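You operate a simulated robot arm through the tools that you are given. There is no shell and no other tool. Be economical: measure what you need, move in short steps, check, and stop when the job is done.

You run a simulated robot arm. Do the job below in one go: nothing can be reset, and whatever is moved stays where it is left.

Task
Fetch the yellow can that says "WAX 1" from the third shelf from the bottom of the steel shelving and stand it on top of the white lift card. Put one of the green bottles from the bottom shelf of the steel shelving on the yellow dot pane. Take the felt block on the top of the grey bench and put it away on the top of the red bench. Put one of the spacer bars from the top of the white bench on the grey pad card. Put the white oil bottle on the green pad. Press the scan button two times. Put the blue foam strip on the top of the blue bench away on the top of the yellow table. Pull the lid of the warming box open. Any order will do. Set down upright: yellow can, green bottle, white oil bottle.

The check looks at the end state, three seconds after you hand in, the way a careful person would. Anything else that was tipped, shoved, dropped, spilled or broken makes it a failure. Lids that push on must go on centred and level and be pressed home; caps that screw on are set level and turned clockwise until they are tight.

Robot
A 7-joint arm with a two-finger parallel gripper on a trunk, on a base that drives. Base frame: it is fixed to the floor where the robot stands at the start and does not move with it; the origin is under the middle of the robot, x ahead of it, y to its left, z up; the surface under the hand at the start is at about z = 950. Lengths are in mm, angles in degrees, forces in N, time in s.
With the tool pointing down near the work surface it reaches from about 480 to 940 mm from the robot's upright axis, wherever it stands. Its first joint turns from -166.0 to 166.0 degrees. Places, roughly: blue foam strip (15x7x7 cm) [8400, 300, 900]; felt block (9x6x4 cm) [1500, 300, 900]; green bottle [1500, -250, 250]; green pad (24x19 cm) [3060, -460, 800]; grey pad card (18x13x1 cm) [3000, 400, 900]; lid of the warming box [7400, -6500, 1000]; scan button [8200, -500, 800]; spacer bar [3250, 250, 750]; top of the red bench [1500, 3500, 800]; top of the yellow table [9900, -2700, 800]; white lift card [1000, 0, 1000]; white oil bottle [3250, 750, 1000]; yellow can [750, -250, 1000]; yellow dot pane (20x15x1 cm) [3300, -300, 800]. Payload 3.91 kg.
The tool frame sits at the grasp point between the pads (the TCP): z along the fingers, y along the line on which they close. The tips reach 30 mm beyond it. Largest opening 110 mm; finger width 20, thickness 10; the body of the gripper, 48 by 112 mm, starts 55 mm behind the TCP.
Orientation is that of the tool frame in the base frame, as a unit quaternion [x, y, z, w]. With the fingers straight down and closing along the base's y, the tool's x points along the base's -x, its y along +y and its z along -z.

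Tools
- The arm moves only by the tool play_rows. Its argument "commands" is one flat list of numbers, 7 for each row, row after row: the shift along the tool's x, y, z in units of 300 mm (1.0 is 300 mm), then the turn, a rotation vector about the tool's x, y, z in units of 90 degrees (1.0 is 90 degrees), then the gripper command, from -1 (shut) to 1 (fully open), values between in proportion. In form: [tx, ty, tz, wx, wy, wz, jaw, tx, ty, tz, wx, wy, wz, jaw, ...]. A call has 1 to 12 rows; each row is the pose to reach, as a shift and turn from the pose commanded when the call began, along the tool's axes at that moment. A call with a number of a shift or a turn outside -1 to 1 is refused whole. Each row takes 0.2 s and may step no farther than 50 mm and 8.6 degrees from the row before; otherwise, or with a gripper value out of range, the whole call is refused. A pose out of reach is approached as far as the arm can. The call stops where the force on the tool passes 40 N (or 10 N more than at its start, if that is more) or the arm is blocked; 0.2 s more then pass. The fingers move at their own pace (about 72 mm/s each) and stop on an object; they squeeze with about 39 N. The grip force told is the motor's: it shows also when the fingers shut on nothing. Time passes only in rows, and 0.2 s behind the last, so rows that repeat a pose let the fingers close. The reply holds the time, the measured pose of the TCP, the force on the tool along the base axes, the opening and the grip force, in the units named above and with some noise, with the torque about the TCP (base axes, N m) and any sound that the robot's microphone picked up, and new pictures: "show" is both (left out), scene, wrist or none.
- Cameras (640 x 400 px; columns grow to the right, rows downward): "scene" is now at [256.1, -7.9, 1404.5]; the picture's right is [-0.08, -1.00, 0.00], its down [-0.65, 0.05, -0.76] and it looks along [0.76, -0.06, -0.65] (base axes); focal length 255 px, centre (320, 200). "wrist" rides on the gripper at [72, 17, -103] in the tool frame; the picture's right is [-0.23, 0.97, 0.00], its down [-0.76, -0.18, -0.62] and it looks along [-0.61, -0.14, 0.78] (tool axes); focal length 222 px, centre (320, 200). There is no depth. A picture from a camera that has moved, and an enlarged one, comes with that camera's place and axes in the base frame and with its lens.
- raise_lower(by): slides the trunk up (or, below 0, down) by that many mm; the arm and the scene camera ride with it, the base frame stays. It gives what a move gives, with no picture.
- roll_base(legs): drives the robot by 1 to 6 legs, each [ahead, left, turn to the left] in mm, mm and degrees, along the robot's own axes; the way and the turn of a leg run together, so that a leg with both is an arc; at most 1500 mm and 180 degrees a leg. The arm and the cameras ride along, it lands a little off, and it stops where it bumps. It gives what a move gives, and a new picture of the scene camera.
- turn_head(pan, tilt): turns the head with the scene camera to pan (to the left, within 86 degrees either way) and tilt (down, from -29 to 69), counted from straight ahead of the robot. It gives what a move gives, and a new picture of the scene camera.
- zoom(camera, box): a new picture of the part [left, top, right, bottom] of that camera's present view, enlarged. The clock stands still meanwhile.
- hand_in(): hands the job in; it is judged then, once.

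Go step by step. Nothing tells you exact positions but the pictures and the camera data: compare them with the known pose of the tool, close in by small moves and look again before you grip or let go. The budget is 207 turns and 260 pictures, counting those below and the enlarged ones. Unless the task says otherwise, let go and move clear before handing in, and close with one line.

The tools are called after "Emit:" by a JSON object that holds its "op" and its "data". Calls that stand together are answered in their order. play_rows: Moves the arm, as the interface text tells. Its arguments: {"type":"object","properties":{"commands":{"type":"array"},"show":{"type":"string","enum":["both","scene","wrist","none"]}},"required":["commands"]} The other tools are called the same way: raise_lower (by) slides the trunk up or down; roll_base (legs) drives the base; turn_head (pan, tilt) turns the head that bears the scene camera; zoom (camera, box) takes an enlarged picture of a part of a camera's view; hand_in () hands the job in.

At the start:

```text
time_s: 0.0
tool_pos: [553.3, -40.8, 1000.1]
tool_rot: [0.0, 1.0, 0.001, 0.0]
wrist_force: [-0.2, -0.3, 0.4]
ft_torque: [0.02, -0.01, 0.01]
width: 109.6
grasp_force: 0.0
trunk travel left (down, up): [-600.0, 82.0]
robot x, y, heading: [-1.9, 1.1, -0.1]
head pan, tilt: [-4.5, 40.5]
```

scene: 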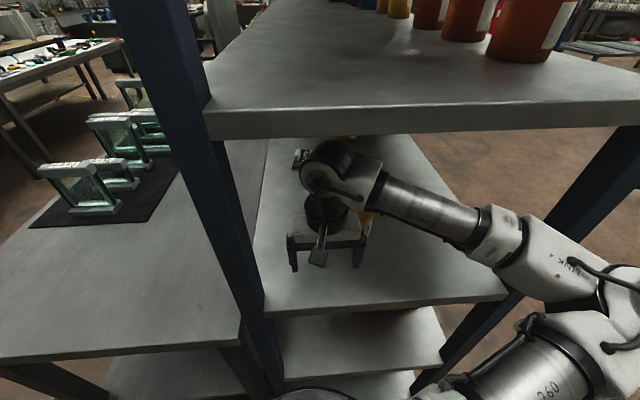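
wrist: 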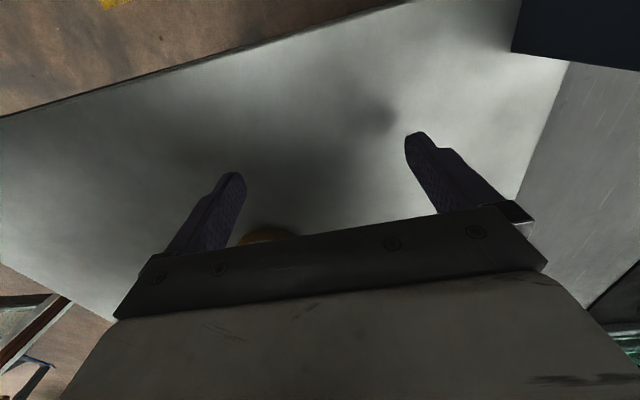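

I see the arm inside the steel shelving; the can should be farther in on this shelf. I'll look around with the head first.

Emit:
{"op": "turn_head", "data": {"pan": 0, "tilt": 25}}

Emit:
{"op": "turn_head", "data": {"pan": -40, "tilt": 35}}

Emit:
{"op": "turn_head", "data": {"pan": 40, "tilt": 30}}

```text
time_s: 0.8
tool_pos: [554.2, -41.3, 1000.5]
tool_rot: [0.0, 1.0, 0.0, 0.0]
wrist_force: [-0.6, 0.6, -0.3]
ft_torque: [0.01, -0.02, 0.01]
width: 110.0
grasp_force: 0.0
trunk travel left (down, up): [-600.0, 82.0]
robot x, y, heading: [-1.7, -3.5, -0.0]
head pan, tilt: [0.0, 25.0]
camera scene: at [263.8, -1.3, 1428.5], right [0.0, -1.0, 0.0], down [-0.42, 0.0, -0.91], along [0.91, 0.0, -0.42], focal length 255 px, centre (320, 200)
```

scene: 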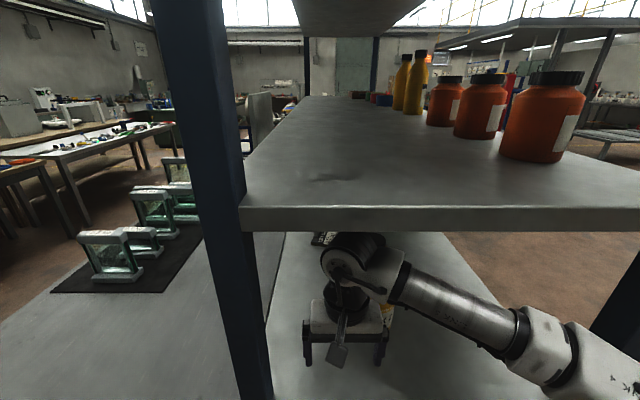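

```text
time_s: 1.9
tool_pos: [554.4, -42.0, 999.8]
tool_rot: [-0.001, 1.0, 0.0, 0.0]
wrist_force: [0.2, 0.2, 0.4]
ft_torque: [-0.03, 0.01, 0.02]
width: 110.2
grasp_force: 0.0
trunk travel left (down, up): [-600.0, 82.0]
robot x, y, heading: [1.5, -2.2, -0.2]
head pan, tilt: [-40.0, 35.0]
camera scene: at [239.2, -57.9, 1412.8], right [-0.64, -0.77, 0.0], down [-0.44, 0.37, -0.82], along [0.63, -0.53, -0.57], focal length 255 px, centre (320, 200)
```

scene: 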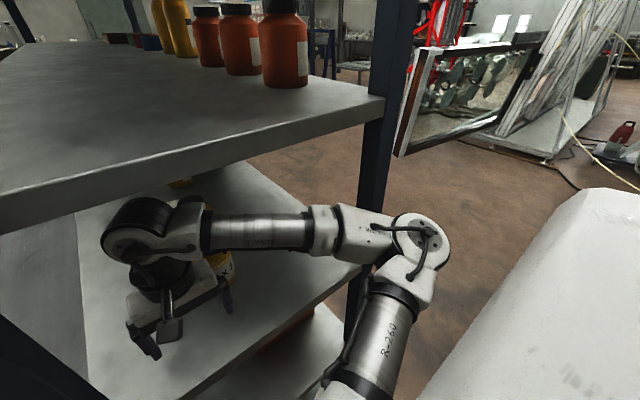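

```text
time_s: 3.4
tool_pos: [553.3, -40.5, 1000.2]
tool_rot: [0.0, 1.0, 0.0, 0.0]
wrist_force: [0.1, 0.0, 0.0]
ft_torque: [-0.01, 0.04, -0.02]
width: 110.2
grasp_force: 0.1
trunk travel left (down, up): [-600.0, 82.0]
robot x, y, heading: [3.8, -0.1, 0.1]
head pan, tilt: [40.0, 30.0]
camera scene: at [241.0, 56.8, 1420.5], right [0.64, -0.77, 0.0], down [-0.38, -0.32, -0.87], along [0.66, 0.56, -0.5], focal length 255 px, centre (320, 200)
```

scene: 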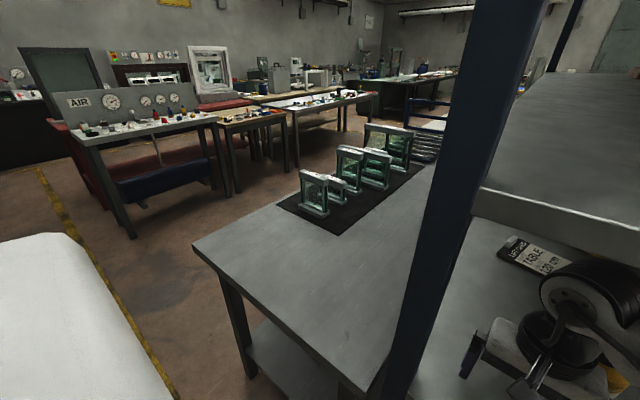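

The can is just behind the hand, on the shelf at about z = 950; the upper shelf is about z = 1300. I'll draw the hand back a bit to get a clear look.

Emit:
{"op": "turn_head", "data": {"pan": -25, "tilt": 35}}

Emit:
{"op": "zoom", "data": {"camera": "scene", "box": [120, 150, 440, 350]}}

Emit:
{"op": "turn_head", "data": {"pan": 15, "tilt": 30}}

Emit:
{"op": "zoom", "data": {"camera": "scene", "box": [240, 180, 560, 380]}}

```text
time_s: 4.7
tool_pos: [553.8, -40.5, 1000.1]
tool_rot: [0.0, 1.0, 0.0, 0.0]
wrist_force: [-1.1, -1.2, -0.3]
ft_torque: [0.03, -0.01, -0.02]
width: 110.1
grasp_force: 0.2
trunk travel left (down, up): [-600.0, 82.0]
robot x, y, heading: [-0.7, 1.0, 0.2]
head pan, tilt: [-25.0, 35.0]
camera scene: at [251.5, -38.5, 1412.8], right [-0.42, -0.91, 0.0], down [-0.52, 0.24, -0.82], along [0.74, -0.35, -0.57], focal length 255 px, centre (320, 200)
```

scene: 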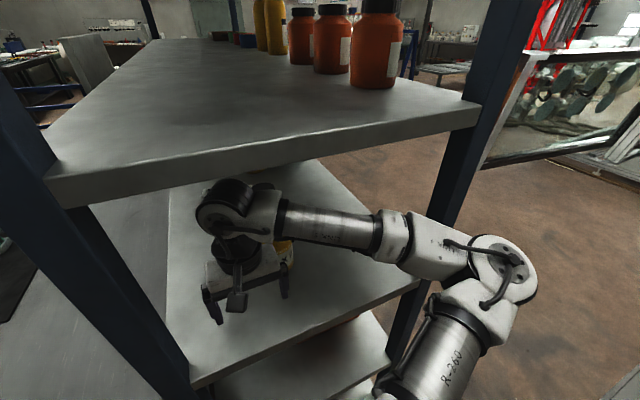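

```text
2.00 times, centred on (280, 250) of scene
camera zoom: at [251.5, -38.5, 1412.8], right [-0.42, -0.91, 0.0], down [-0.52, 0.24, -0.82], along [0.74, -0.35, -0.57], focal length 510 px, centre (400, 100)
```

zoom: 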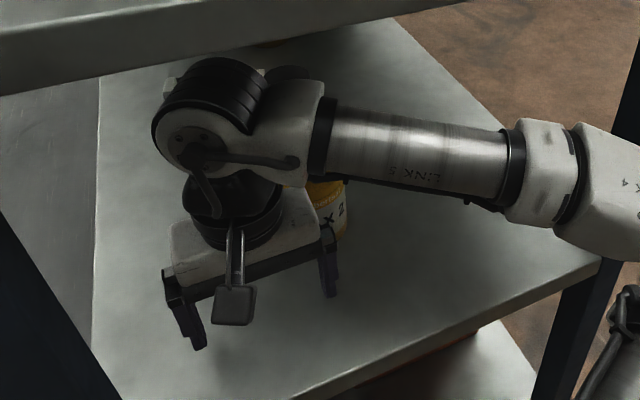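

```text
time_s: 5.8
tool_pos: [553.7, -41.0, 1000.4]
tool_rot: [0.0, 1.0, 0.0, -0.001]
wrist_force: [0.6, 0.1, -1.0]
ft_torque: [0.01, -0.01, 0.02]
width: 110.0
grasp_force: 0.0
trunk travel left (down, up): [-600.0, 82.0]
robot x, y, heading: [-0.6, -1.0, 0.1]
head pan, tilt: [15.0, 30.0]
camera scene: at [259.1, 22.0, 1420.5], right [0.26, -0.97, 0.0], down [-0.48, -0.13, -0.87], along [0.84, 0.22, -0.5], focal length 255 px, centre (320, 200)
```

scene: 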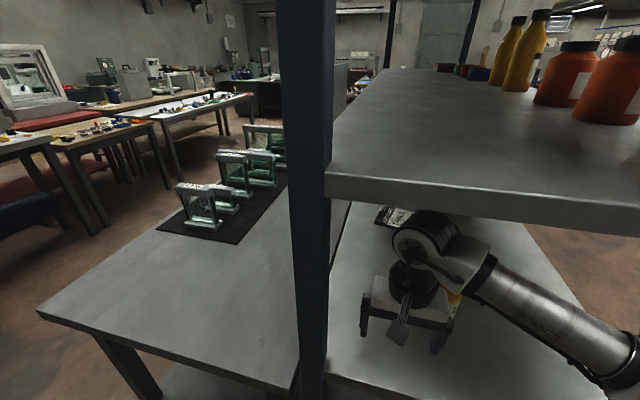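

```text
2.00 times, centred on (400, 280) of scene
camera zoom: at [259.1, 22.0, 1420.5], right [0.26, -0.97, 0.0], down [-0.48, -0.13, -0.87], along [0.84, 0.22, -0.5], focal length 510 px, centre (160, 40)
```

zoom: 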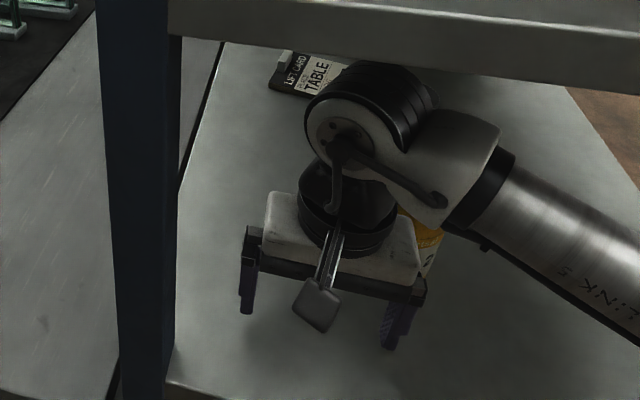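

Emit:
{"op": "turn_head", "data": {"pan": 86, "tilt": 25}}

Emit:
{"op": "turn_head", "data": {"pan": -86, "tilt": 25}}

```text
time_s: 7.2
tool_pos: [553.6, -40.8, 1001.1]
tool_rot: [0.001, 1.0, 0.0, -0.001]
wrist_force: [-0.1, 0.2, -0.2]
ft_torque: [0.0, 0.04, 0.0]
width: 110.0
grasp_force: 0.0
trunk travel left (down, up): [-600.0, 82.0]
robot x, y, heading: [-0.2, 1.5, 0.0]
head pan, tilt: [85.9, 25.0]
camera scene: at [178.3, 90.6, 1428.5], right [1.0, -0.07, 0.0], down [-0.03, -0.42, -0.91], along [0.06, 0.9, -0.42], focal length 255 px, centre (320, 200)
```

scene: 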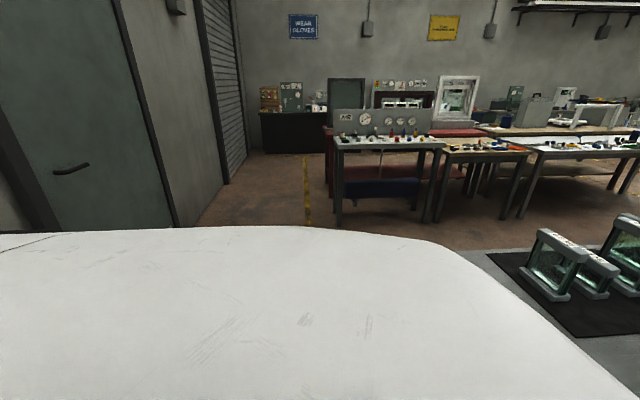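

```text
time_s: 9.8
tool_pos: [554.3, -40.9, 999.2]
tool_rot: [0.0, 1.0, 0.0, 0.0]
wrist_force: [0.4, 0.3, 0.0]
ft_torque: [-0.04, 0.02, 0.01]
width: 110.1
grasp_force: 0.0
trunk travel left (down, up): [-600.0, 82.0]
robot x, y, heading: [-0.4, 2.6, 0.0]
head pan, tilt: [-85.9, 25.0]
camera scene: at [178.3, -93.2, 1428.5], right [-1.0, -0.07, 0.0], down [-0.03, 0.42, -0.91], along [0.06, -0.9, -0.42], focal length 255 px, centre (320, 200)
```

scene: 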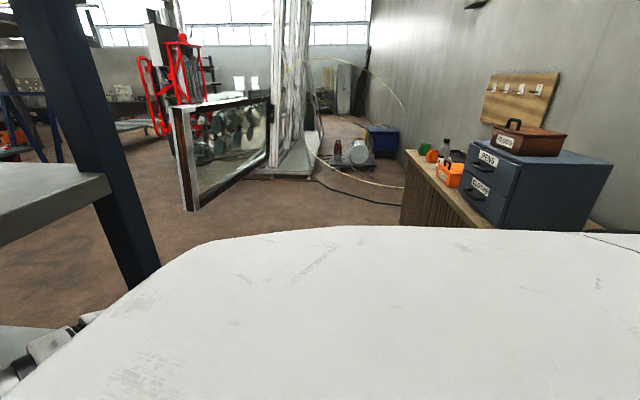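

Room behind looks free to about x = -1250. I'll roll back 450 mm to bring the arm out and see the shelves.

Emit:
{"op": "turn_head", "data": {"pan": 0, "tilt": 38}}

Emit:
{"op": "roll_base", "data": {"legs": [[-450, 0, 0]]}}

```text
time_s: 11.4
tool_pos: [553.9, -40.9, 999.1]
tool_rot: [0.0, 1.0, 0.0, 0.0]
wrist_force: [-0.3, -0.7, -0.4]
ft_torque: [-0.01, 0.0, 0.01]
width: 110.1
grasp_force: 0.0
trunk travel left (down, up): [-600.0, 82.0]
robot x, y, heading: [-3.0, 1.7, 0.0]
head pan, tilt: [0.0, 38.0]
camera scene: at [258.0, -1.4, 1408.2], right [0.0, -1.0, 0.0], down [-0.62, 0.0, -0.79], along [0.79, 0.0, -0.62], focal length 255 px, centre (320, 200)
```

scene: 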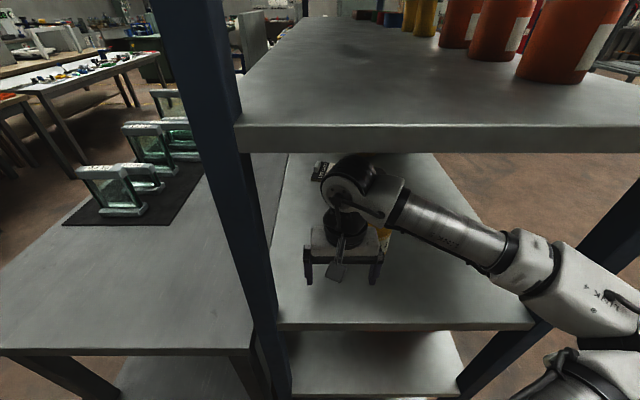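

```text
time_s: 14.2
tool_pos: [103.2, -42.5, 1000.5]
tool_rot: [0.002, 1.0, 0.0, 0.0]
wrist_force: [-0.3, -0.5, -0.9]
ft_torque: [0.0, -0.01, 0.01]
width: 110.1
grasp_force: 0.0
trunk travel left (down, up): [-600.0, 82.0]
robot x, y, heading: [-448.5, 0.7, -0.2]
head pan, tilt: [0.0, 38.0]
camera scene: at [-192.8, -1.5, 1408.3], right [-0.01, -1.0, 0.0], down [-0.62, 0.0, -0.79], along [0.79, 0.0, -0.62], focal length 255 px, centre (320, 200)
```

scene: 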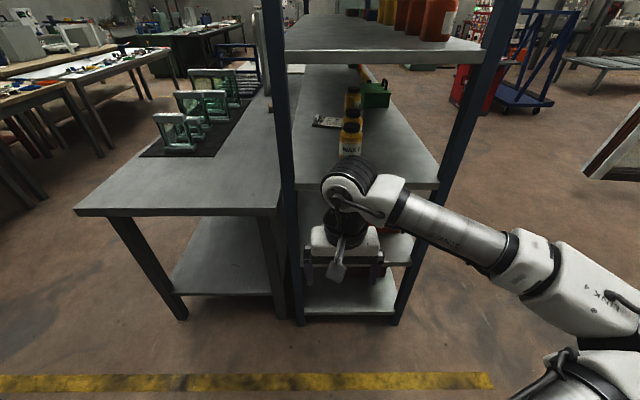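

Emit:
{"op": "zoom", "data": {"camera": "scene", "box": [280, 70, 440, 170]}}

Emit:
{"op": "turn_head", "data": {"pan": 0, "tilt": 22}}

```text
4.00 times, centred on (360, 120) of scene
camera zoom: at [-192.8, -1.5, 1408.3], right [-0.01, -1.0, 0.0], down [-0.62, 0.0, -0.79], along [0.79, 0.0, -0.62], focal length 1021 px, centre (160, 520)
```

zoom: 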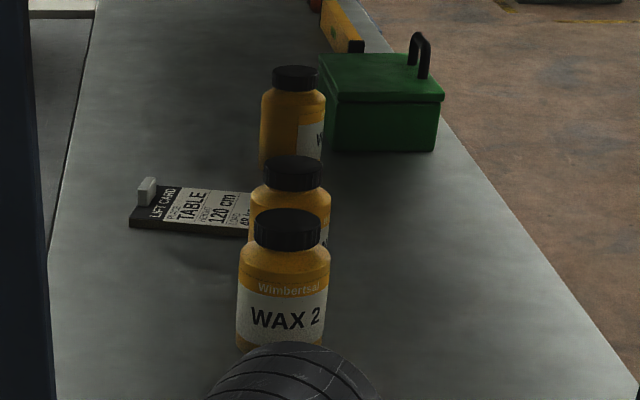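

```text
time_s: 14.9
tool_pos: [102.8, -43.6, 1000.7]
tool_rot: [0.003, 1.0, 0.0, 0.0]
wrist_force: [0.4, -0.4, -0.2]
ft_torque: [0.02, 0.0, 0.01]
width: 110.0
grasp_force: 0.0
trunk travel left (down, up): [-600.0, 82.0]
robot x, y, heading: [-450.2, 2.3, -0.3]
head pan, tilt: [0.0, 22.0]
camera scene: at [-185.8, -1.5, 1433.3], right [-0.01, -1.0, 0.0], down [-0.38, 0.0, -0.93], along [0.93, -0.01, -0.38], focal length 255 px, centre (320, 200)
```

scene: 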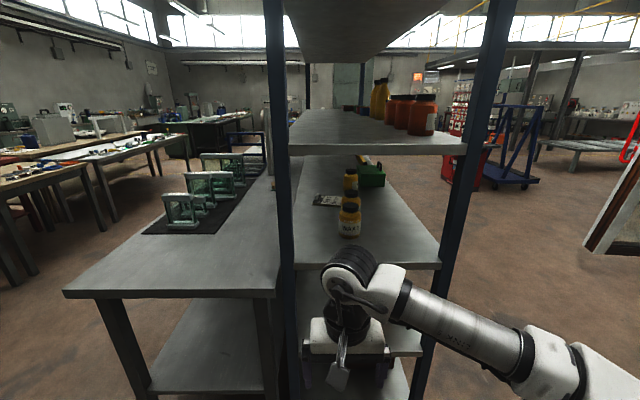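

Three wax cans stand in a row (the front one says WAX 2), with the lift card behind-left of them. The shelving's right side is an open aisle, so I'll drive round there and face the shelves from the side.

Emit:
{"op": "roll_base", "data": {"legs": [[0, -1200, 0], [1350, 0, 0], [0, 0, 90]]}}

```text
time_s: 20.8
tool_pos: [95.4, -747.5, 999.6]
tool_rot: [0.008, 1.0, 0.001, 0.0]
wrist_force: [-1.6, 0.0, -0.4]
ft_torque: [0.0, -0.02, 0.01]
width: 110.0
grasp_force: 0.1
trunk travel left (down, up): [-600.0, 82.0]
robot x, y, heading: [-456.9, -699.7, -0.9]
head pan, tilt: [0.0, 22.0]
stopped in leg 1: the robot was blocked; the commanded pose is now the measured one
camera scene: at [-193.8, -703.6, 1433.4], right [-0.02, -1.0, 0.0], down [-0.37, 0.01, -0.93], along [0.93, -0.02, -0.37], focal length 255 px, centre (320, 200)
```

scene: 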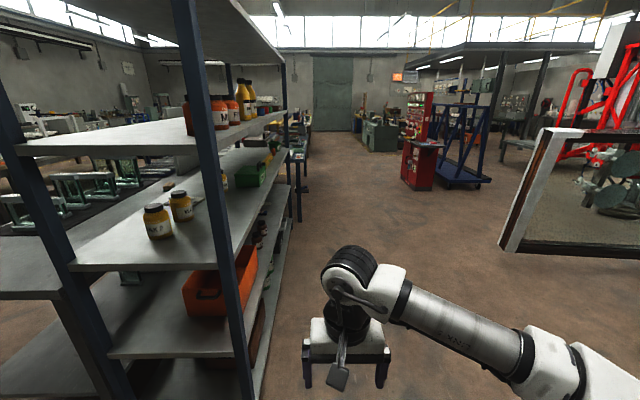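

Something on the right blocked me at y ≈ -700. I'll look right to see it.

Emit:
{"op": "turn_head", "data": {"pan": -86, "tilt": 45}}

Emit:
{"op": "turn_head", "data": {"pan": 0, "tilt": 15}}

Emit:
{"op": "zoom", "data": {"camera": "scene", "box": [80, 120, 320, 270]}}

```text
time_s: 22.4
tool_pos: [95.2, -746.3, 999.2]
tool_rot: [0.009, 1.0, 0.0, 0.0]
wrist_force: [1.1, 0.6, 0.2]
ft_torque: [0.04, -0.02, 0.03]
width: 110.1
grasp_force: 0.0
trunk travel left (down, up): [-600.0, 82.0]
robot x, y, heading: [-459.3, -695.7, -0.8]
head pan, tilt: [-85.9, 45.0]
camera scene: at [-282.1, -782.3, 1398.0], right [-1.0, -0.05, 0.0], down [-0.04, 0.71, -0.71], along [0.04, -0.71, -0.71], focal length 255 px, centre (320, 200)
```

scene: 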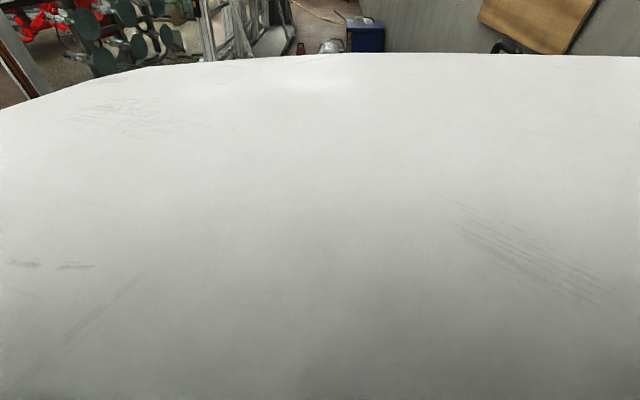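

```text
time_s: 24.0
tool_pos: [95.7, -747.3, 999.9]
tool_rot: [0.008, 1.0, 0.0, 0.001]
wrist_force: [0.3, 0.4, -0.6]
ft_torque: [-0.02, 0.02, 0.01]
width: 109.9
grasp_force: 0.0
trunk travel left (down, up): [-600.0, 82.0]
robot x, y, heading: [-456.1, -699.5, -1.2]
head pan, tilt: [0.0, 15.0]
camera scene: at [-193.1, -702.7, 1444.7], right [-0.02, -1.0, 0.0], down [-0.26, 0.0, -0.97], along [0.97, -0.02, -0.26], focal length 255 px, centre (320, 200)
```

scene: 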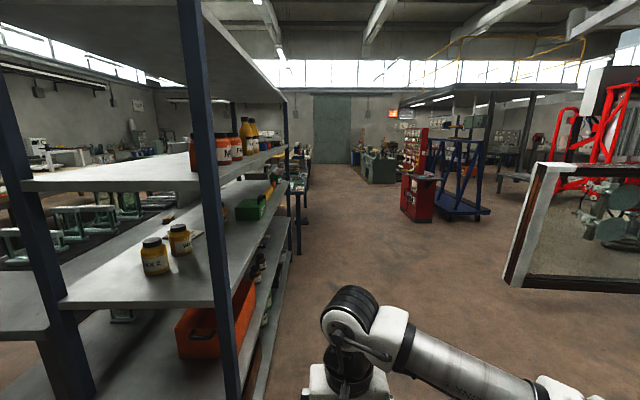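

```text
2.67 times, centred on (200, 195) of scene
camera zoom: at [-193.1, -702.7, 1444.7], right [-0.02, -1.0, 0.0], down [-0.26, 0.0, -0.97], along [0.97, -0.02, -0.26], focal length 680 px, centre (640, 213)
```

zoom: 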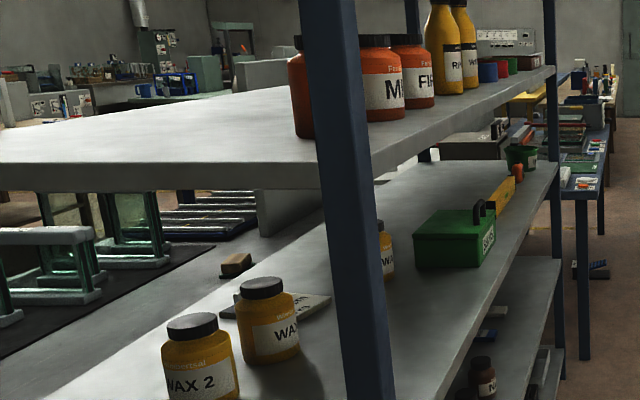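

Emit:
{"op": "roll_base", "data": {"legs": [[0, 60, 0], [480, 0, 0], [0, -480, 0]]}}

```text
time_s: 31.4
tool_pos: [563.2, -1180.2, 999.8]
tool_rot: [0.015, 1.0, 0.0, 0.0]
wrist_force: [-0.5, 0.3, 0.5]
ft_torque: [0.01, 0.0, 0.01]
width: 110.1
grasp_force: 0.0
trunk travel left (down, up): [-600.0, 82.0]
robot x, y, heading: [10.3, -1123.0, -1.9]
head pan, tilt: [0.0, 15.0]
camera scene: at [275.2, -1130.8, 1444.8], right [-0.03, -1.0, 0.0], down [-0.26, 0.01, -0.97], along [0.97, -0.03, -0.26], focal length 255 px, centre (320, 200)
```

scene: 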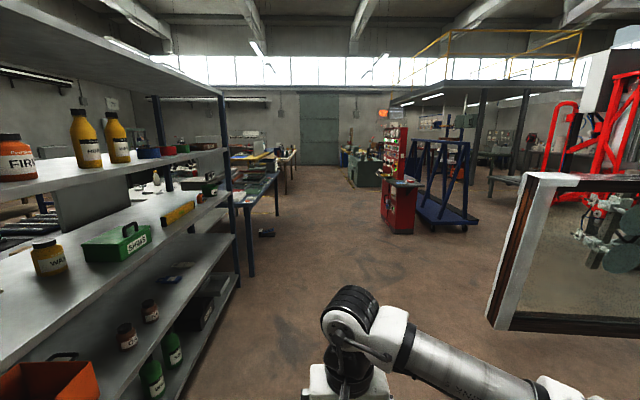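

Emit:
{"op": "roll_base", "data": {"legs": [[850, -20, 0], [0, 0, 91.9]]}}

Emit:
{"op": "turn_head", "data": {"pan": 0, "tilt": 32}}

```text
time_s: 39.9
tool_pos: [873.2, -618.0, 1000.9]
tool_rot: [0.708, -0.706, -0.001, 0.0]
wrist_force: [-0.4, -0.3, 0.9]
ft_torque: [-0.02, 0.01, 0.0]
width: 110.0
grasp_force: 0.0
trunk travel left (down, up): [-600.0, 82.0]
robot x, y, heading: [832.2, -1174.1, 90.1]
head pan, tilt: [0.0, 15.0]
camera scene: at [834.8, -910.4, 1444.8], right [1.0, 0.0, 0.0], down [0.0, -0.26, -0.97], along [0.0, 0.97, -0.26], focal length 255 px, centre (320, 200)
```

scene: 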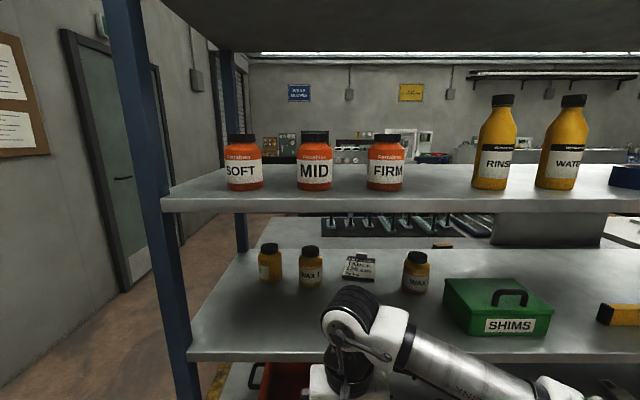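

```text
time_s: 40.7
tool_pos: [873.7, -618.7, 1000.6]
tool_rot: [0.708, -0.706, 0.0, 0.0]
wrist_force: [-0.7, -0.8, -0.2]
ft_torque: [0.03, 0.01, 0.03]
width: 110.0
grasp_force: 0.1
trunk travel left (down, up): [-600.0, 82.0]
robot x, y, heading: [830.3, -1171.5, 90.0]
head pan, tilt: [0.0, 32.0]
camera scene: at [834.8, -914.2, 1417.5], right [1.0, 0.0, 0.0], down [0.0, -0.53, -0.85], along [0.0, 0.85, -0.53], focal length 255 px, centre (320, 200)
```

scene: 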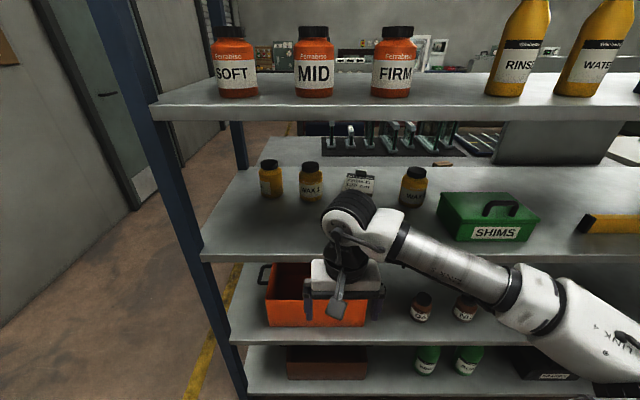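

Emit:
{"op": "zoom", "data": {"camera": "scene", "box": [230, 140, 470, 290]}}

Emit:
{"op": "turn_head", "data": {"pan": -20, "tilt": 55}}

```text
2.67 times, centred on (350, 215) of scene
camera zoom: at [834.8, -914.2, 1417.5], right [1.0, 0.0, 0.0], down [0.0, -0.53, -0.85], along [0.0, 0.85, -0.53], focal length 680 px, centre (240, 160)
```

zoom: 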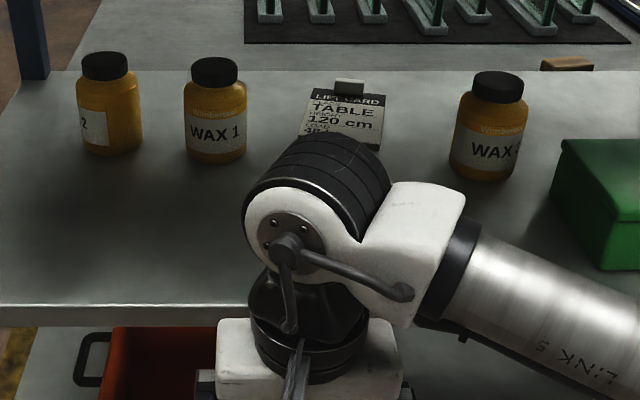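

```text
time_s: 41.5
tool_pos: [873.3, -617.7, 1000.3]
tool_rot: [0.708, -0.707, 0.0, 0.0]
wrist_force: [0.7, 0.5, -0.7]
ft_torque: [0.02, 0.0, 0.01]
width: 109.7
grasp_force: 0.0
trunk travel left (down, up): [-600.0, 82.0]
robot x, y, heading: [832.6, -1172.9, 90.2]
head pan, tilt: [-20.0, 55.0]
camera scene: at [859.5, -936.0, 1384.6], right [0.94, -0.34, 0.0], down [-0.28, -0.77, -0.57], along [0.2, 0.54, -0.82], focal length 255 px, centre (320, 200)
```

scene: 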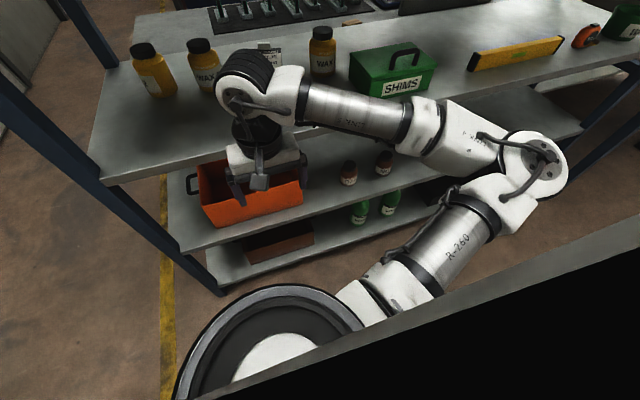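

WAX 1 is the middle can, at about (804, -132), and the card centre is near (978, -67). I'll drive 300 mm closer.

Emit:
{"op": "roll_base", "data": {"legs": [[300, 0, 0]]}}

Emit:
{"op": "turn_head", "data": {"pan": 12, "tilt": 42}}

```text
time_s: 43.5
tool_pos: [877.4, -328.3, 999.2]
tool_rot: [-0.706, 0.708, 0.0, 0.0]
wrist_force: [-0.3, -0.1, -1.1]
ft_torque: [-0.03, -0.01, -0.01]
width: 110.4
grasp_force: 0.0
trunk travel left (down, up): [-600.0, 82.0]
robot x, y, heading: [832.9, -880.3, 89.8]
head pan, tilt: [-20.0, 55.0]
camera scene: at [861.4, -644.8, 1384.4], right [0.94, -0.35, 0.0], down [-0.28, -0.77, -0.57], along [0.2, 0.54, -0.82], focal length 255 px, centre (320, 200)
```

scene: 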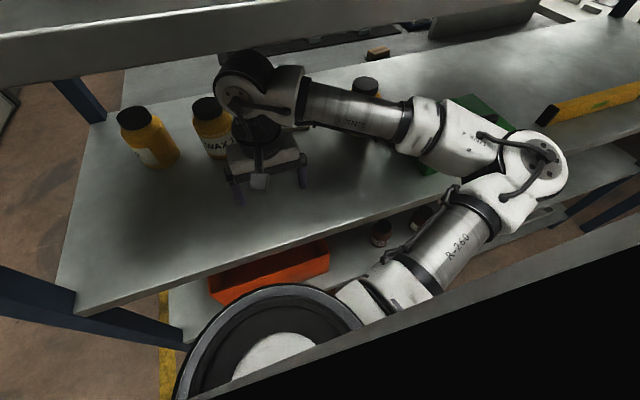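

```text
time_s: 44.5
tool_pos: [877.3, -328.2, 998.9]
tool_rot: [-0.706, 0.708, 0.0, 0.0]
wrist_force: [-0.1, 0.1, -0.1]
ft_torque: [0.0, -0.01, -0.03]
width: 110.1
grasp_force: 0.1
trunk travel left (down, up): [-600.0, 82.0]
robot x, y, heading: [835.4, -876.3, 89.5]
head pan, tilt: [12.0, 42.0]
camera scene: at [819.4, -631.3, 1402.2], right [0.98, 0.2, 0.0], down [0.14, -0.66, -0.74], along [-0.15, 0.73, -0.67], focal length 255 px, centre (320, 200)
```

scene: 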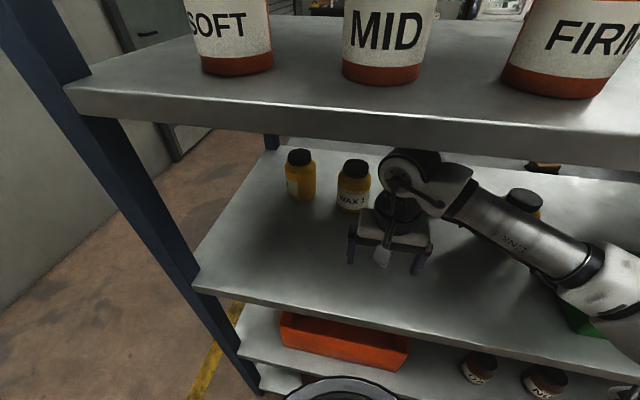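

Emit:
{"op": "play_rows", "data": {"commands": [-0.1, 0.08, -0.01, 0, 0, 0, 1, -0.2, 0.16, -0.02, 0, 0, 0, 1, -0.293, 0.233, -0.033, 0, 0, 0, 1, -0.293, 0.233, -0.033, 0, 0, 0, 1]}}

Emit:
{"op": "zoom", "data": {"camera": "scene", "box": [240, 120, 480, 270]}}

```text
time_s: 45.5
tool_pos: [807.9, -236.6, 1009.7]
tool_rot: [-0.705, 0.709, 0.0, 0.001]
wrist_force: [-0.5, -0.5, 0.2]
ft_torque: [0.02, -0.01, 0.04]
width: 110.1
grasp_force: 0.1
trunk travel left (down, up): [-600.0, 82.0]
robot x, y, heading: [834.2, -882.6, 89.6]
head pan, tilt: [12.0, 42.0]
camera scene: at [819.5, -631.4, 1402.3], right [0.98, 0.2, 0.0], down [0.14, -0.66, -0.74], along [-0.15, 0.73, -0.67], focal length 255 px, centre (320, 200)
camera wrist: at [791.0, -309.7, 1113.9], right [-0.97, 0.23, 0.0], down [0.18, 0.76, 0.62], along [0.14, 0.61, -0.78], focal length 222 px, centre (320, 200)
```

scene: 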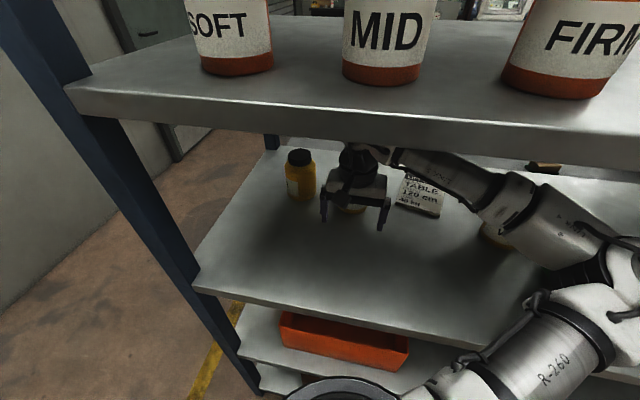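
wrist: 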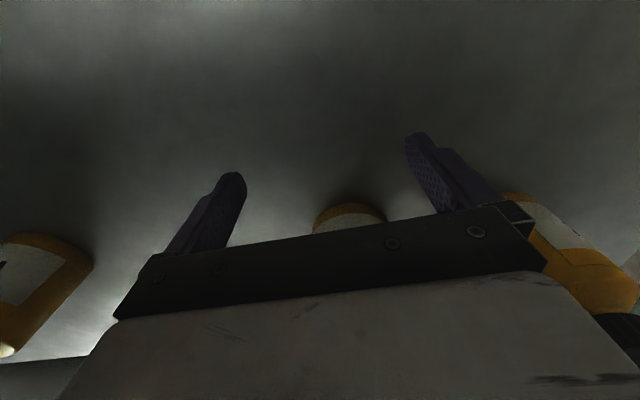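

```text
2.67 times, centred on (360, 195) of scene
camera zoom: at [819.5, -631.4, 1402.3], right [0.98, 0.2, 0.0], down [0.14, -0.66, -0.74], along [-0.15, 0.73, -0.67], focal length 680 px, centre (213, 213)
```

zoom: 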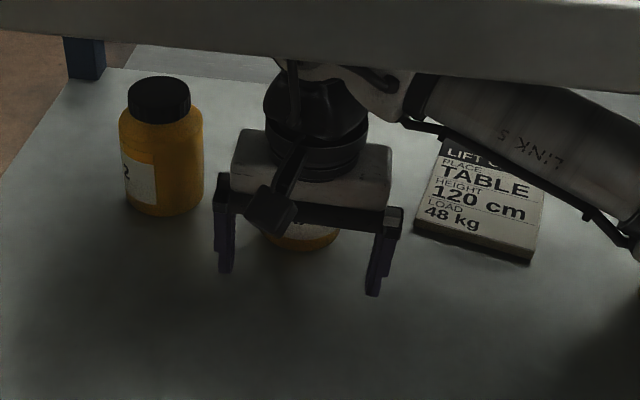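

Emit:
{"op": "play_rows", "data": {"commands": [0, 0.008, -0.027, 0, 0, 0, 1, -0.12, 0.013, -0.027, 0, 0, 0, 1, -0.24, 0.013, -0.027, 0, 0, 0, 1, -0.355, 0.013, -0.027, 0, 0, 0, 1, -0.355, 0.013, -0.027, 0, 0, 0, 1]}}

Emit:
{"op": "zoom", "data": {"camera": "scene", "box": [260, 120, 450, 239]}}

```text
time_s: 46.7
tool_pos: [804.1, -135.8, 1020.4]
tool_rot: [-0.706, 0.708, 0.0, -0.001]
wrist_force: [0.0, 0.7, 0.2]
ft_torque: [0.01, 0.03, -0.01]
width: 109.9
grasp_force: 0.0
trunk travel left (down, up): [-600.0, 82.0]
robot x, y, heading: [832.7, -879.3, 89.7]
head pan, tilt: [12.0, 42.0]
camera scene: at [819.4, -631.4, 1402.3], right [0.98, 0.2, 0.0], down [0.14, -0.66, -0.74], along [-0.15, 0.73, -0.67], focal length 255 px, centre (320, 200)
camera wrist: at [786.5, -207.7, 1122.8], right [-0.97, 0.23, 0.0], down [0.18, 0.76, 0.62], along [0.14, 0.61, -0.78], focal length 222 px, centre (320, 200)
```

scene: 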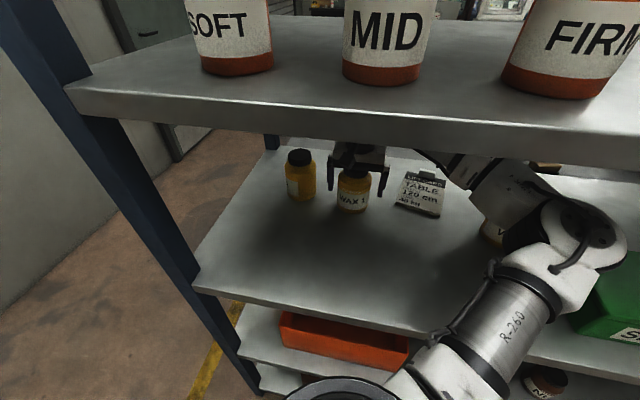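
wrist: 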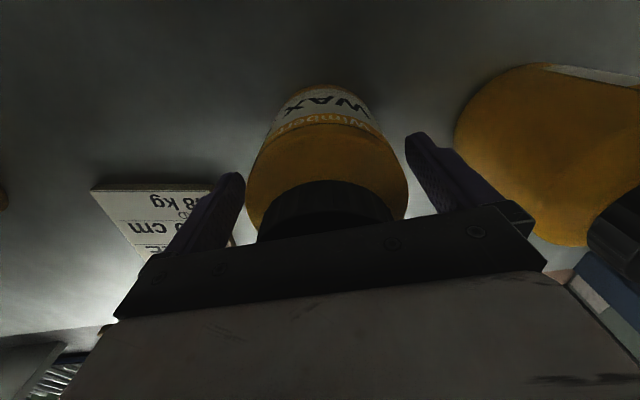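

```text
3.36 times, centred on (355, 180) of scene
camera zoom: at [819.4, -631.4, 1402.3], right [0.98, 0.2, 0.0], down [0.14, -0.66, -0.74], along [-0.15, 0.73, -0.67], focal length 858 px, centre (202, 269)
```

zoom: 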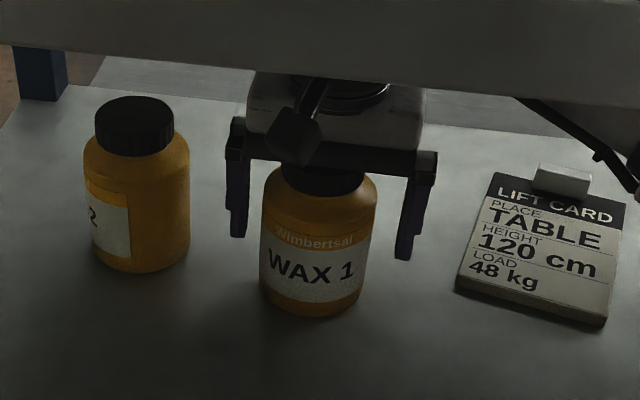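

Fingers straddle the can well. I'll close and lift slightly.

Emit:
{"op": "play_rows", "data": {"commands": [0, 0, 0, 0, 0, 0, -1, 0, 0, 0, 0, 0, 0, -1, 0, 0, 0, 0, 0, 0, -1, 0, 0, 0, 0, 0, 0, -1, 0, 0, -0.027, 0, 0, 0, -1, 0, 0, -0.053, 0, 0, 0, -1, 0, 0, -0.053, 0, 0, 0, -1]}}

Emit:
{"op": "zoom", "data": {"camera": "scene", "box": [260, 120, 450, 239]}}

```text
time_s: 48.3
tool_pos: [804.0, -134.8, 1033.8]
tool_rot: [-0.706, 0.709, 0.0, -0.001]
wrist_force: [0.0, -0.4, -2.7]
ft_torque: [0.01, 0.01, 0.03]
width: 78.8
grasp_force: 39.5
trunk travel left (down, up): [-600.0, 82.0]
robot x, y, heading: [834.0, -880.6, 89.9]
head pan, tilt: [12.0, 42.0]
camera scene: at [819.4, -631.0, 1402.2], right [0.98, 0.2, 0.0], down [0.14, -0.66, -0.74], along [-0.15, 0.73, -0.67], focal length 255 px, centre (320, 200)
camera wrist: at [787.0, -207.4, 1137.4], right [-0.97, 0.23, 0.0], down [0.18, 0.76, 0.62], along [0.14, 0.61, -0.78], focal length 222 px, centre (320, 200)
```

scene: 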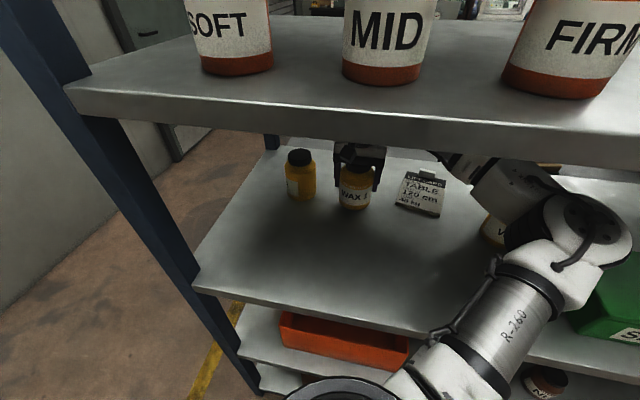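
wrist: 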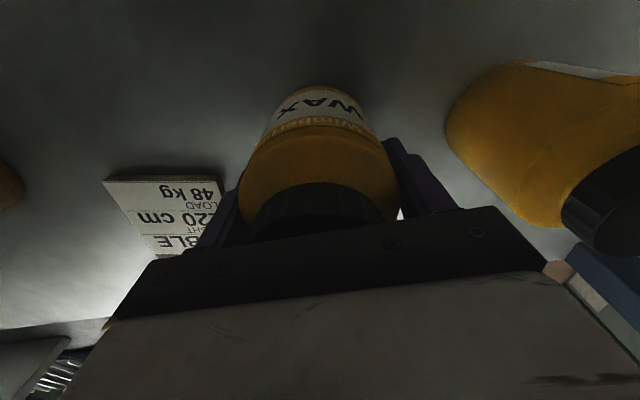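

```text
3.36 times, centred on (355, 180) of scene
camera zoom: at [819.4, -631.0, 1402.2], right [0.98, 0.2, 0.0], down [0.14, -0.66, -0.74], along [-0.15, 0.73, -0.67], focal length 858 px, centre (202, 269)
```

zoom: 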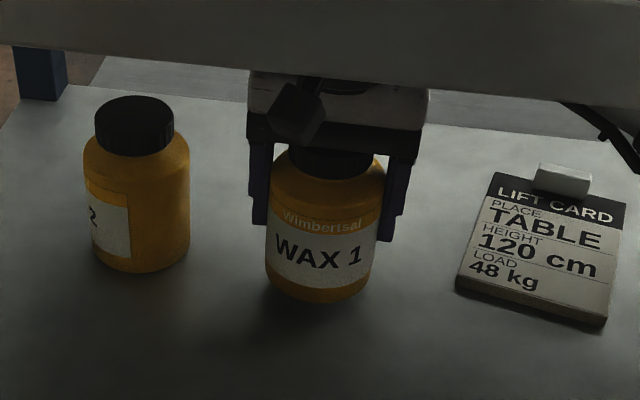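

Can is lifted. Card centre about (982, -61) with the clip at its far edge; I'll carry the can over to (975, -85).

Emit:
{"op": "play_rows", "data": {"commands": [0, 0, -0.03, 0, 0, 0, -1, -0.03, -0.12, -0.03, 0, 0, 0, -1, -0.07, -0.24, -0.03, 0, 0, 0, -1, -0.11, -0.36, -0.03, 0, 0, 0, -1, -0.15, -0.48, -0.03, 0, 0, 0, -1, -0.167, -0.57, -0.03, 0, 0, 0, -1, -0.167, -0.57, -0.03, 0, 0, 0, -1]}}

Emit:
{"op": "zoom", "data": {"camera": "scene", "box": [300, 120, 490, 239]}}

```text
time_s: 49.9
tool_pos: [977.4, -86.2, 1042.6]
tool_rot: [-0.706, 0.708, -0.001, 0.0]
wrist_force: [-0.7, 0.1, -2.8]
ft_torque: [-0.03, 0.01, 0.01]
width: 79.2
grasp_force: 38.8
trunk travel left (down, up): [-600.0, 82.0]
robot x, y, heading: [833.2, -878.9, 89.5]
head pan, tilt: [12.0, 42.0]
camera scene: at [819.3, -630.9, 1402.2], right [0.98, 0.2, 0.0], down [0.14, -0.66, -0.74], along [-0.15, 0.73, -0.67], focal length 255 px, centre (320, 200)
camera wrist: at [958.9, -158.8, 1147.8], right [-0.97, 0.23, 0.0], down [0.18, 0.76, 0.62], along [0.14, 0.61, -0.78], focal length 222 px, centre (320, 200)
```

scene: 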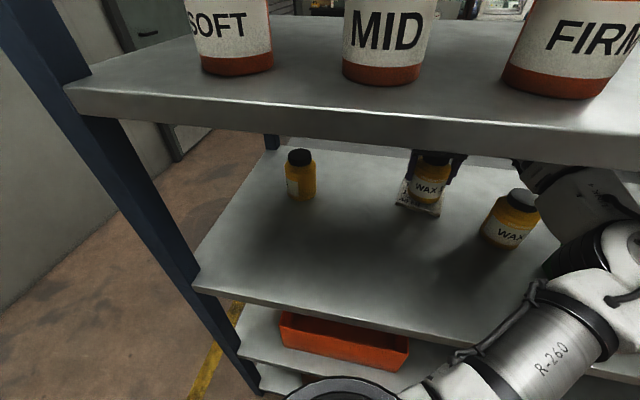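
wrist: 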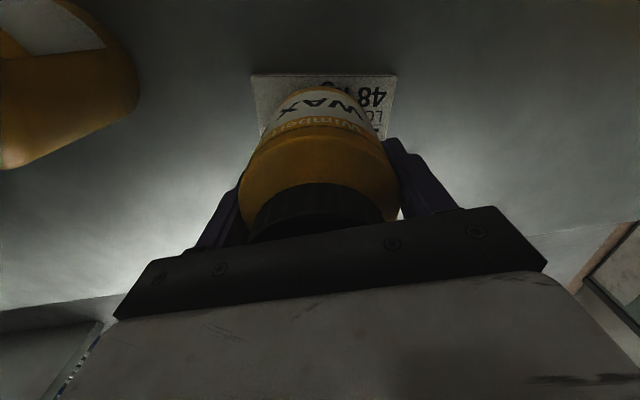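

```text
3.36 times, centred on (395, 180) of scene
camera zoom: at [819.3, -630.9, 1402.2], right [0.98, 0.2, 0.0], down [0.14, -0.66, -0.74], along [-0.15, 0.73, -0.67], focal length 858 px, centre (68, 269)
```

zoom: 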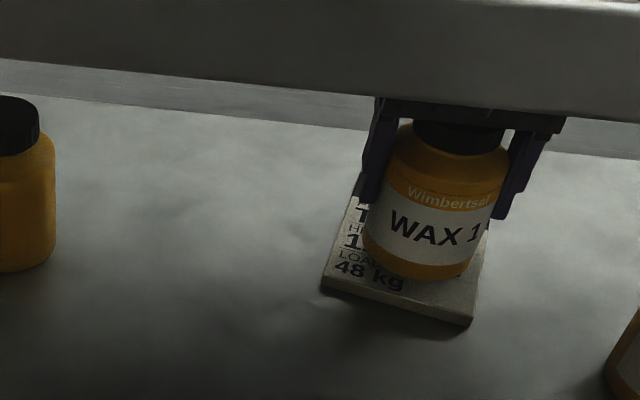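

Emit:
{"op": "play_rows", "data": {"commands": [0, 0, 0.015, 0, 0, 0, -1, 0, 0, 0.025, 0, 0, 0, -1, 0, 0, 0.032, 0, 0, 0, -1, 0, 0, 0.032, 0, 0, 0, -1], "show": "none"}}

Emit:
{"op": "zoom", "data": {"camera": "scene", "box": [360, 150, 480, 225]}}

```text
time_s: 50.9
tool_pos: [974.8, -85.4, 1032.3]
tool_rot: [-0.706, 0.709, 0.0, 0.0]
wrist_force: [0.0, 0.5, -3.2]
ft_torque: [-0.02, 0.01, 0.01]
width: 78.9
grasp_force: 39.3
trunk travel left (down, up): [-600.0, 82.0]
robot x, y, heading: [833.8, -882.5, 89.7]
head pan, tilt: [12.0, 42.0]
```

```text
5.33 times, centred on (420, 188) of scene
camera zoom: at [819.4, -630.9, 1402.2], right [0.98, 0.2, 0.0], down [0.14, -0.66, -0.74], along [-0.15, 0.73, -0.67], focal length 1361 px, centre (-213, 267)
```

zoom: 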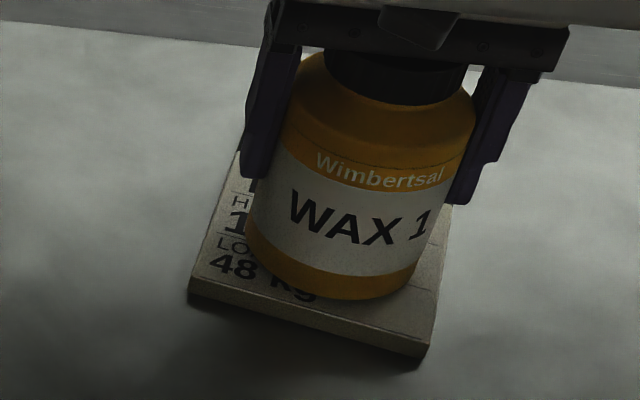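

Emit:
{"op": "play_rows", "data": {"commands": [0, 0, 0.004, 0, 0, 0, -1, 0, 0, 0.008, 0, 0, 0, -1, 0, 0, 0.012, 0, 0, 0, -1, 0, 0, 0.012, 0, 0, 0, -1], "show": "none"}}

```text
time_s: 51.9
tool_pos: [974.4, -84.0, 1031.4]
tool_rot: [-0.706, 0.708, 0.0, 0.0]
wrist_force: [0.4, -2.1, 6.1]
ft_torque: [-0.19, -0.01, -0.02]
width: 79.1
grasp_force: 38.7
trunk travel left (down, up): [-600.0, 82.0]
robot x, y, heading: [833.6, -879.5, 89.7]
head pan, tilt: [12.0, 42.0]
```

Contact felt; the can stands on the card. Release and back out toward me.

Emit:
{"op": "play_rows", "data": {"commands": [0, 0, 0.012, 0, 0, 0, 0.9, 0, 0, 0.012, 0, 0, 0, 1, 0, 0, 0.012, 0, 0, 0, 1, 0.12, 0, 0.008, 0, 0, 0, 1, 0.26, 0, 0.008, 0, 0, 0, 1, 0.4, 0, 0.008, 0, 0, 0, 1, 0.54, 0, 0.008, 0, 0, 0, 1, 0.68, 0, 0.008, 0, 0, 0, 1, 0.8, 0, 0.008, 0, 0, 0, 1], "show": "scene"}}

Emit:
{"op": "zoom", "data": {"camera": "scene", "box": [300, 120, 490, 239]}}

```text
time_s: 53.9
tool_pos: [974.7, -323.5, 1025.0]
tool_rot: [-0.705, 0.709, 0.0, 0.0]
wrist_force: [-0.7, -0.5, 0.3]
ft_torque: [-0.02, -0.02, 0.02]
width: 109.9
grasp_force: 0.0
trunk travel left (down, up): [-600.0, 82.0]
robot x, y, heading: [837.2, -882.6, 89.9]
head pan, tilt: [12.0, 42.0]
camera scene: at [819.4, -631.6, 1402.3], right [0.98, 0.2, 0.0], down [0.14, -0.65, -0.74], along [-0.15, 0.73, -0.67], focal length 255 px, centre (320, 200)
```

scene: 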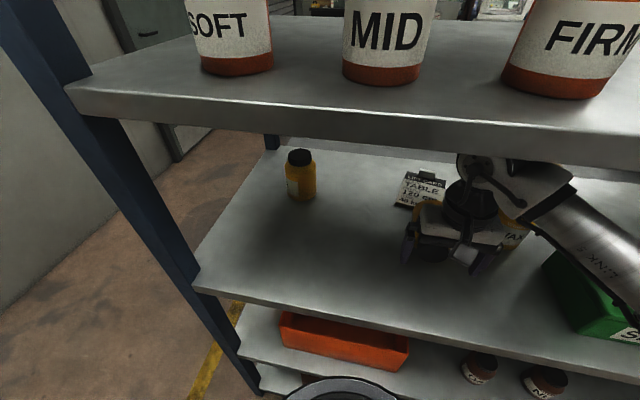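

```text
3.36 times, centred on (395, 180) of scene
camera zoom: at [819.4, -631.6, 1402.3], right [0.98, 0.2, 0.0], down [0.14, -0.65, -0.74], along [-0.15, 0.73, -0.67], focal length 858 px, centre (68, 269)
```

zoom: 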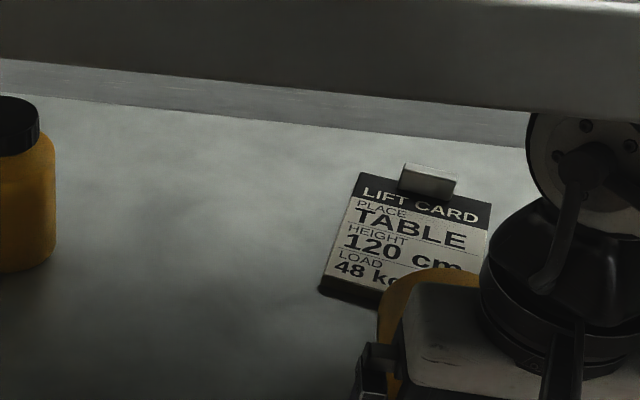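

The can seems to have come along with the hand. I'll look before doing anything else.

Emit:
{"op": "play_rows", "data": {"commands": [0, 0, 0, 0, 0, 0, 1], "show": "wrist"}}

Emit:
{"op": "turn_head", "data": {"pan": -20, "tilt": 50}}

Emit:
{"op": "zoom", "data": {"camera": "scene", "box": [230, 80, 470, 230]}}

```text
time_s: 54.3
tool_pos: [973.5, -323.6, 1023.4]
tool_rot: [-0.706, 0.709, 0.0, 0.0]
wrist_force: [-0.3, 0.0, -0.8]
ft_torque: [0.0, -0.06, 0.0]
width: 110.0
grasp_force: 0.0
trunk travel left (down, up): [-600.0, 82.0]
robot x, y, heading: [834.3, -882.8, 89.6]
head pan, tilt: [12.0, 42.0]
camera wrist: at [956.9, -395.7, 1128.1], right [-0.97, 0.23, 0.0], down [0.18, 0.76, 0.62], along [0.14, 0.61, -0.78], focal length 222 px, centre (320, 200)
```

wrist: 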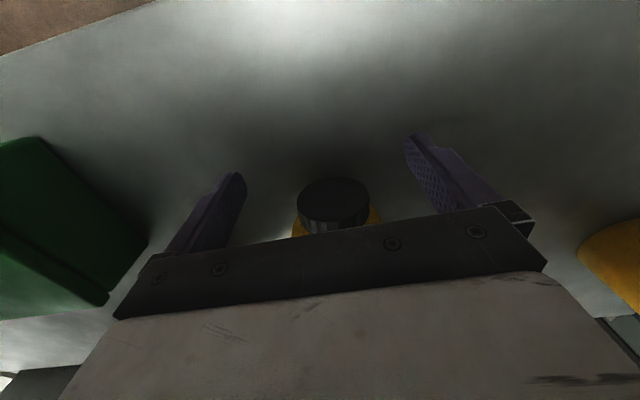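

```text
time_s: 55.3
tool_pos: [973.8, -323.4, 1024.8]
tool_rot: [-0.706, 0.708, 0.0, 0.0]
wrist_force: [0.0, -1.1, 0.5]
ft_torque: [-0.03, -0.01, 0.02]
width: 110.0
grasp_force: 0.2
trunk travel left (down, up): [-600.0, 82.0]
robot x, y, heading: [833.5, -884.4, 89.7]
head pan, tilt: [-20.0, 50.0]
camera scene: at [863.0, -640.8, 1391.0], right [0.94, -0.35, 0.0], down [-0.26, -0.72, -0.64], along [0.22, 0.6, -0.77], focal length 255 px, centre (320, 200)
```

scene: 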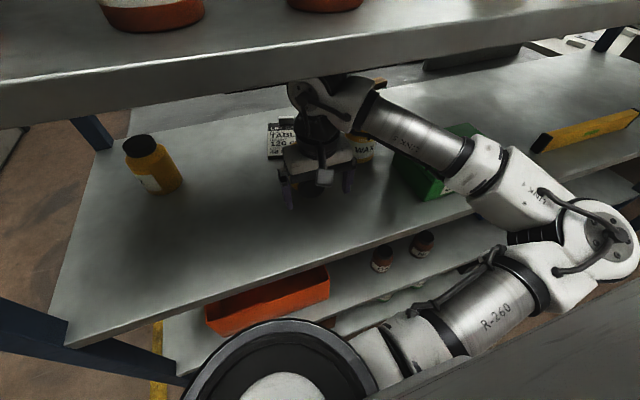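

```text
2.67 times, centred on (350, 155) of scene
camera zoom: at [863.0, -640.8, 1391.0], right [0.94, -0.35, 0.0], down [-0.26, -0.72, -0.64], along [0.22, 0.6, -0.77], focal length 680 px, centre (240, 320)
```

zoom: 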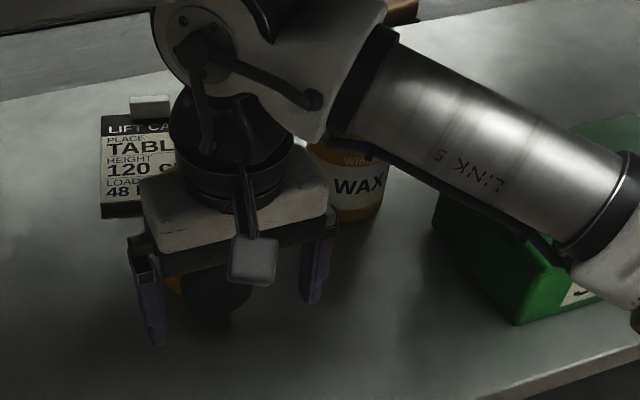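

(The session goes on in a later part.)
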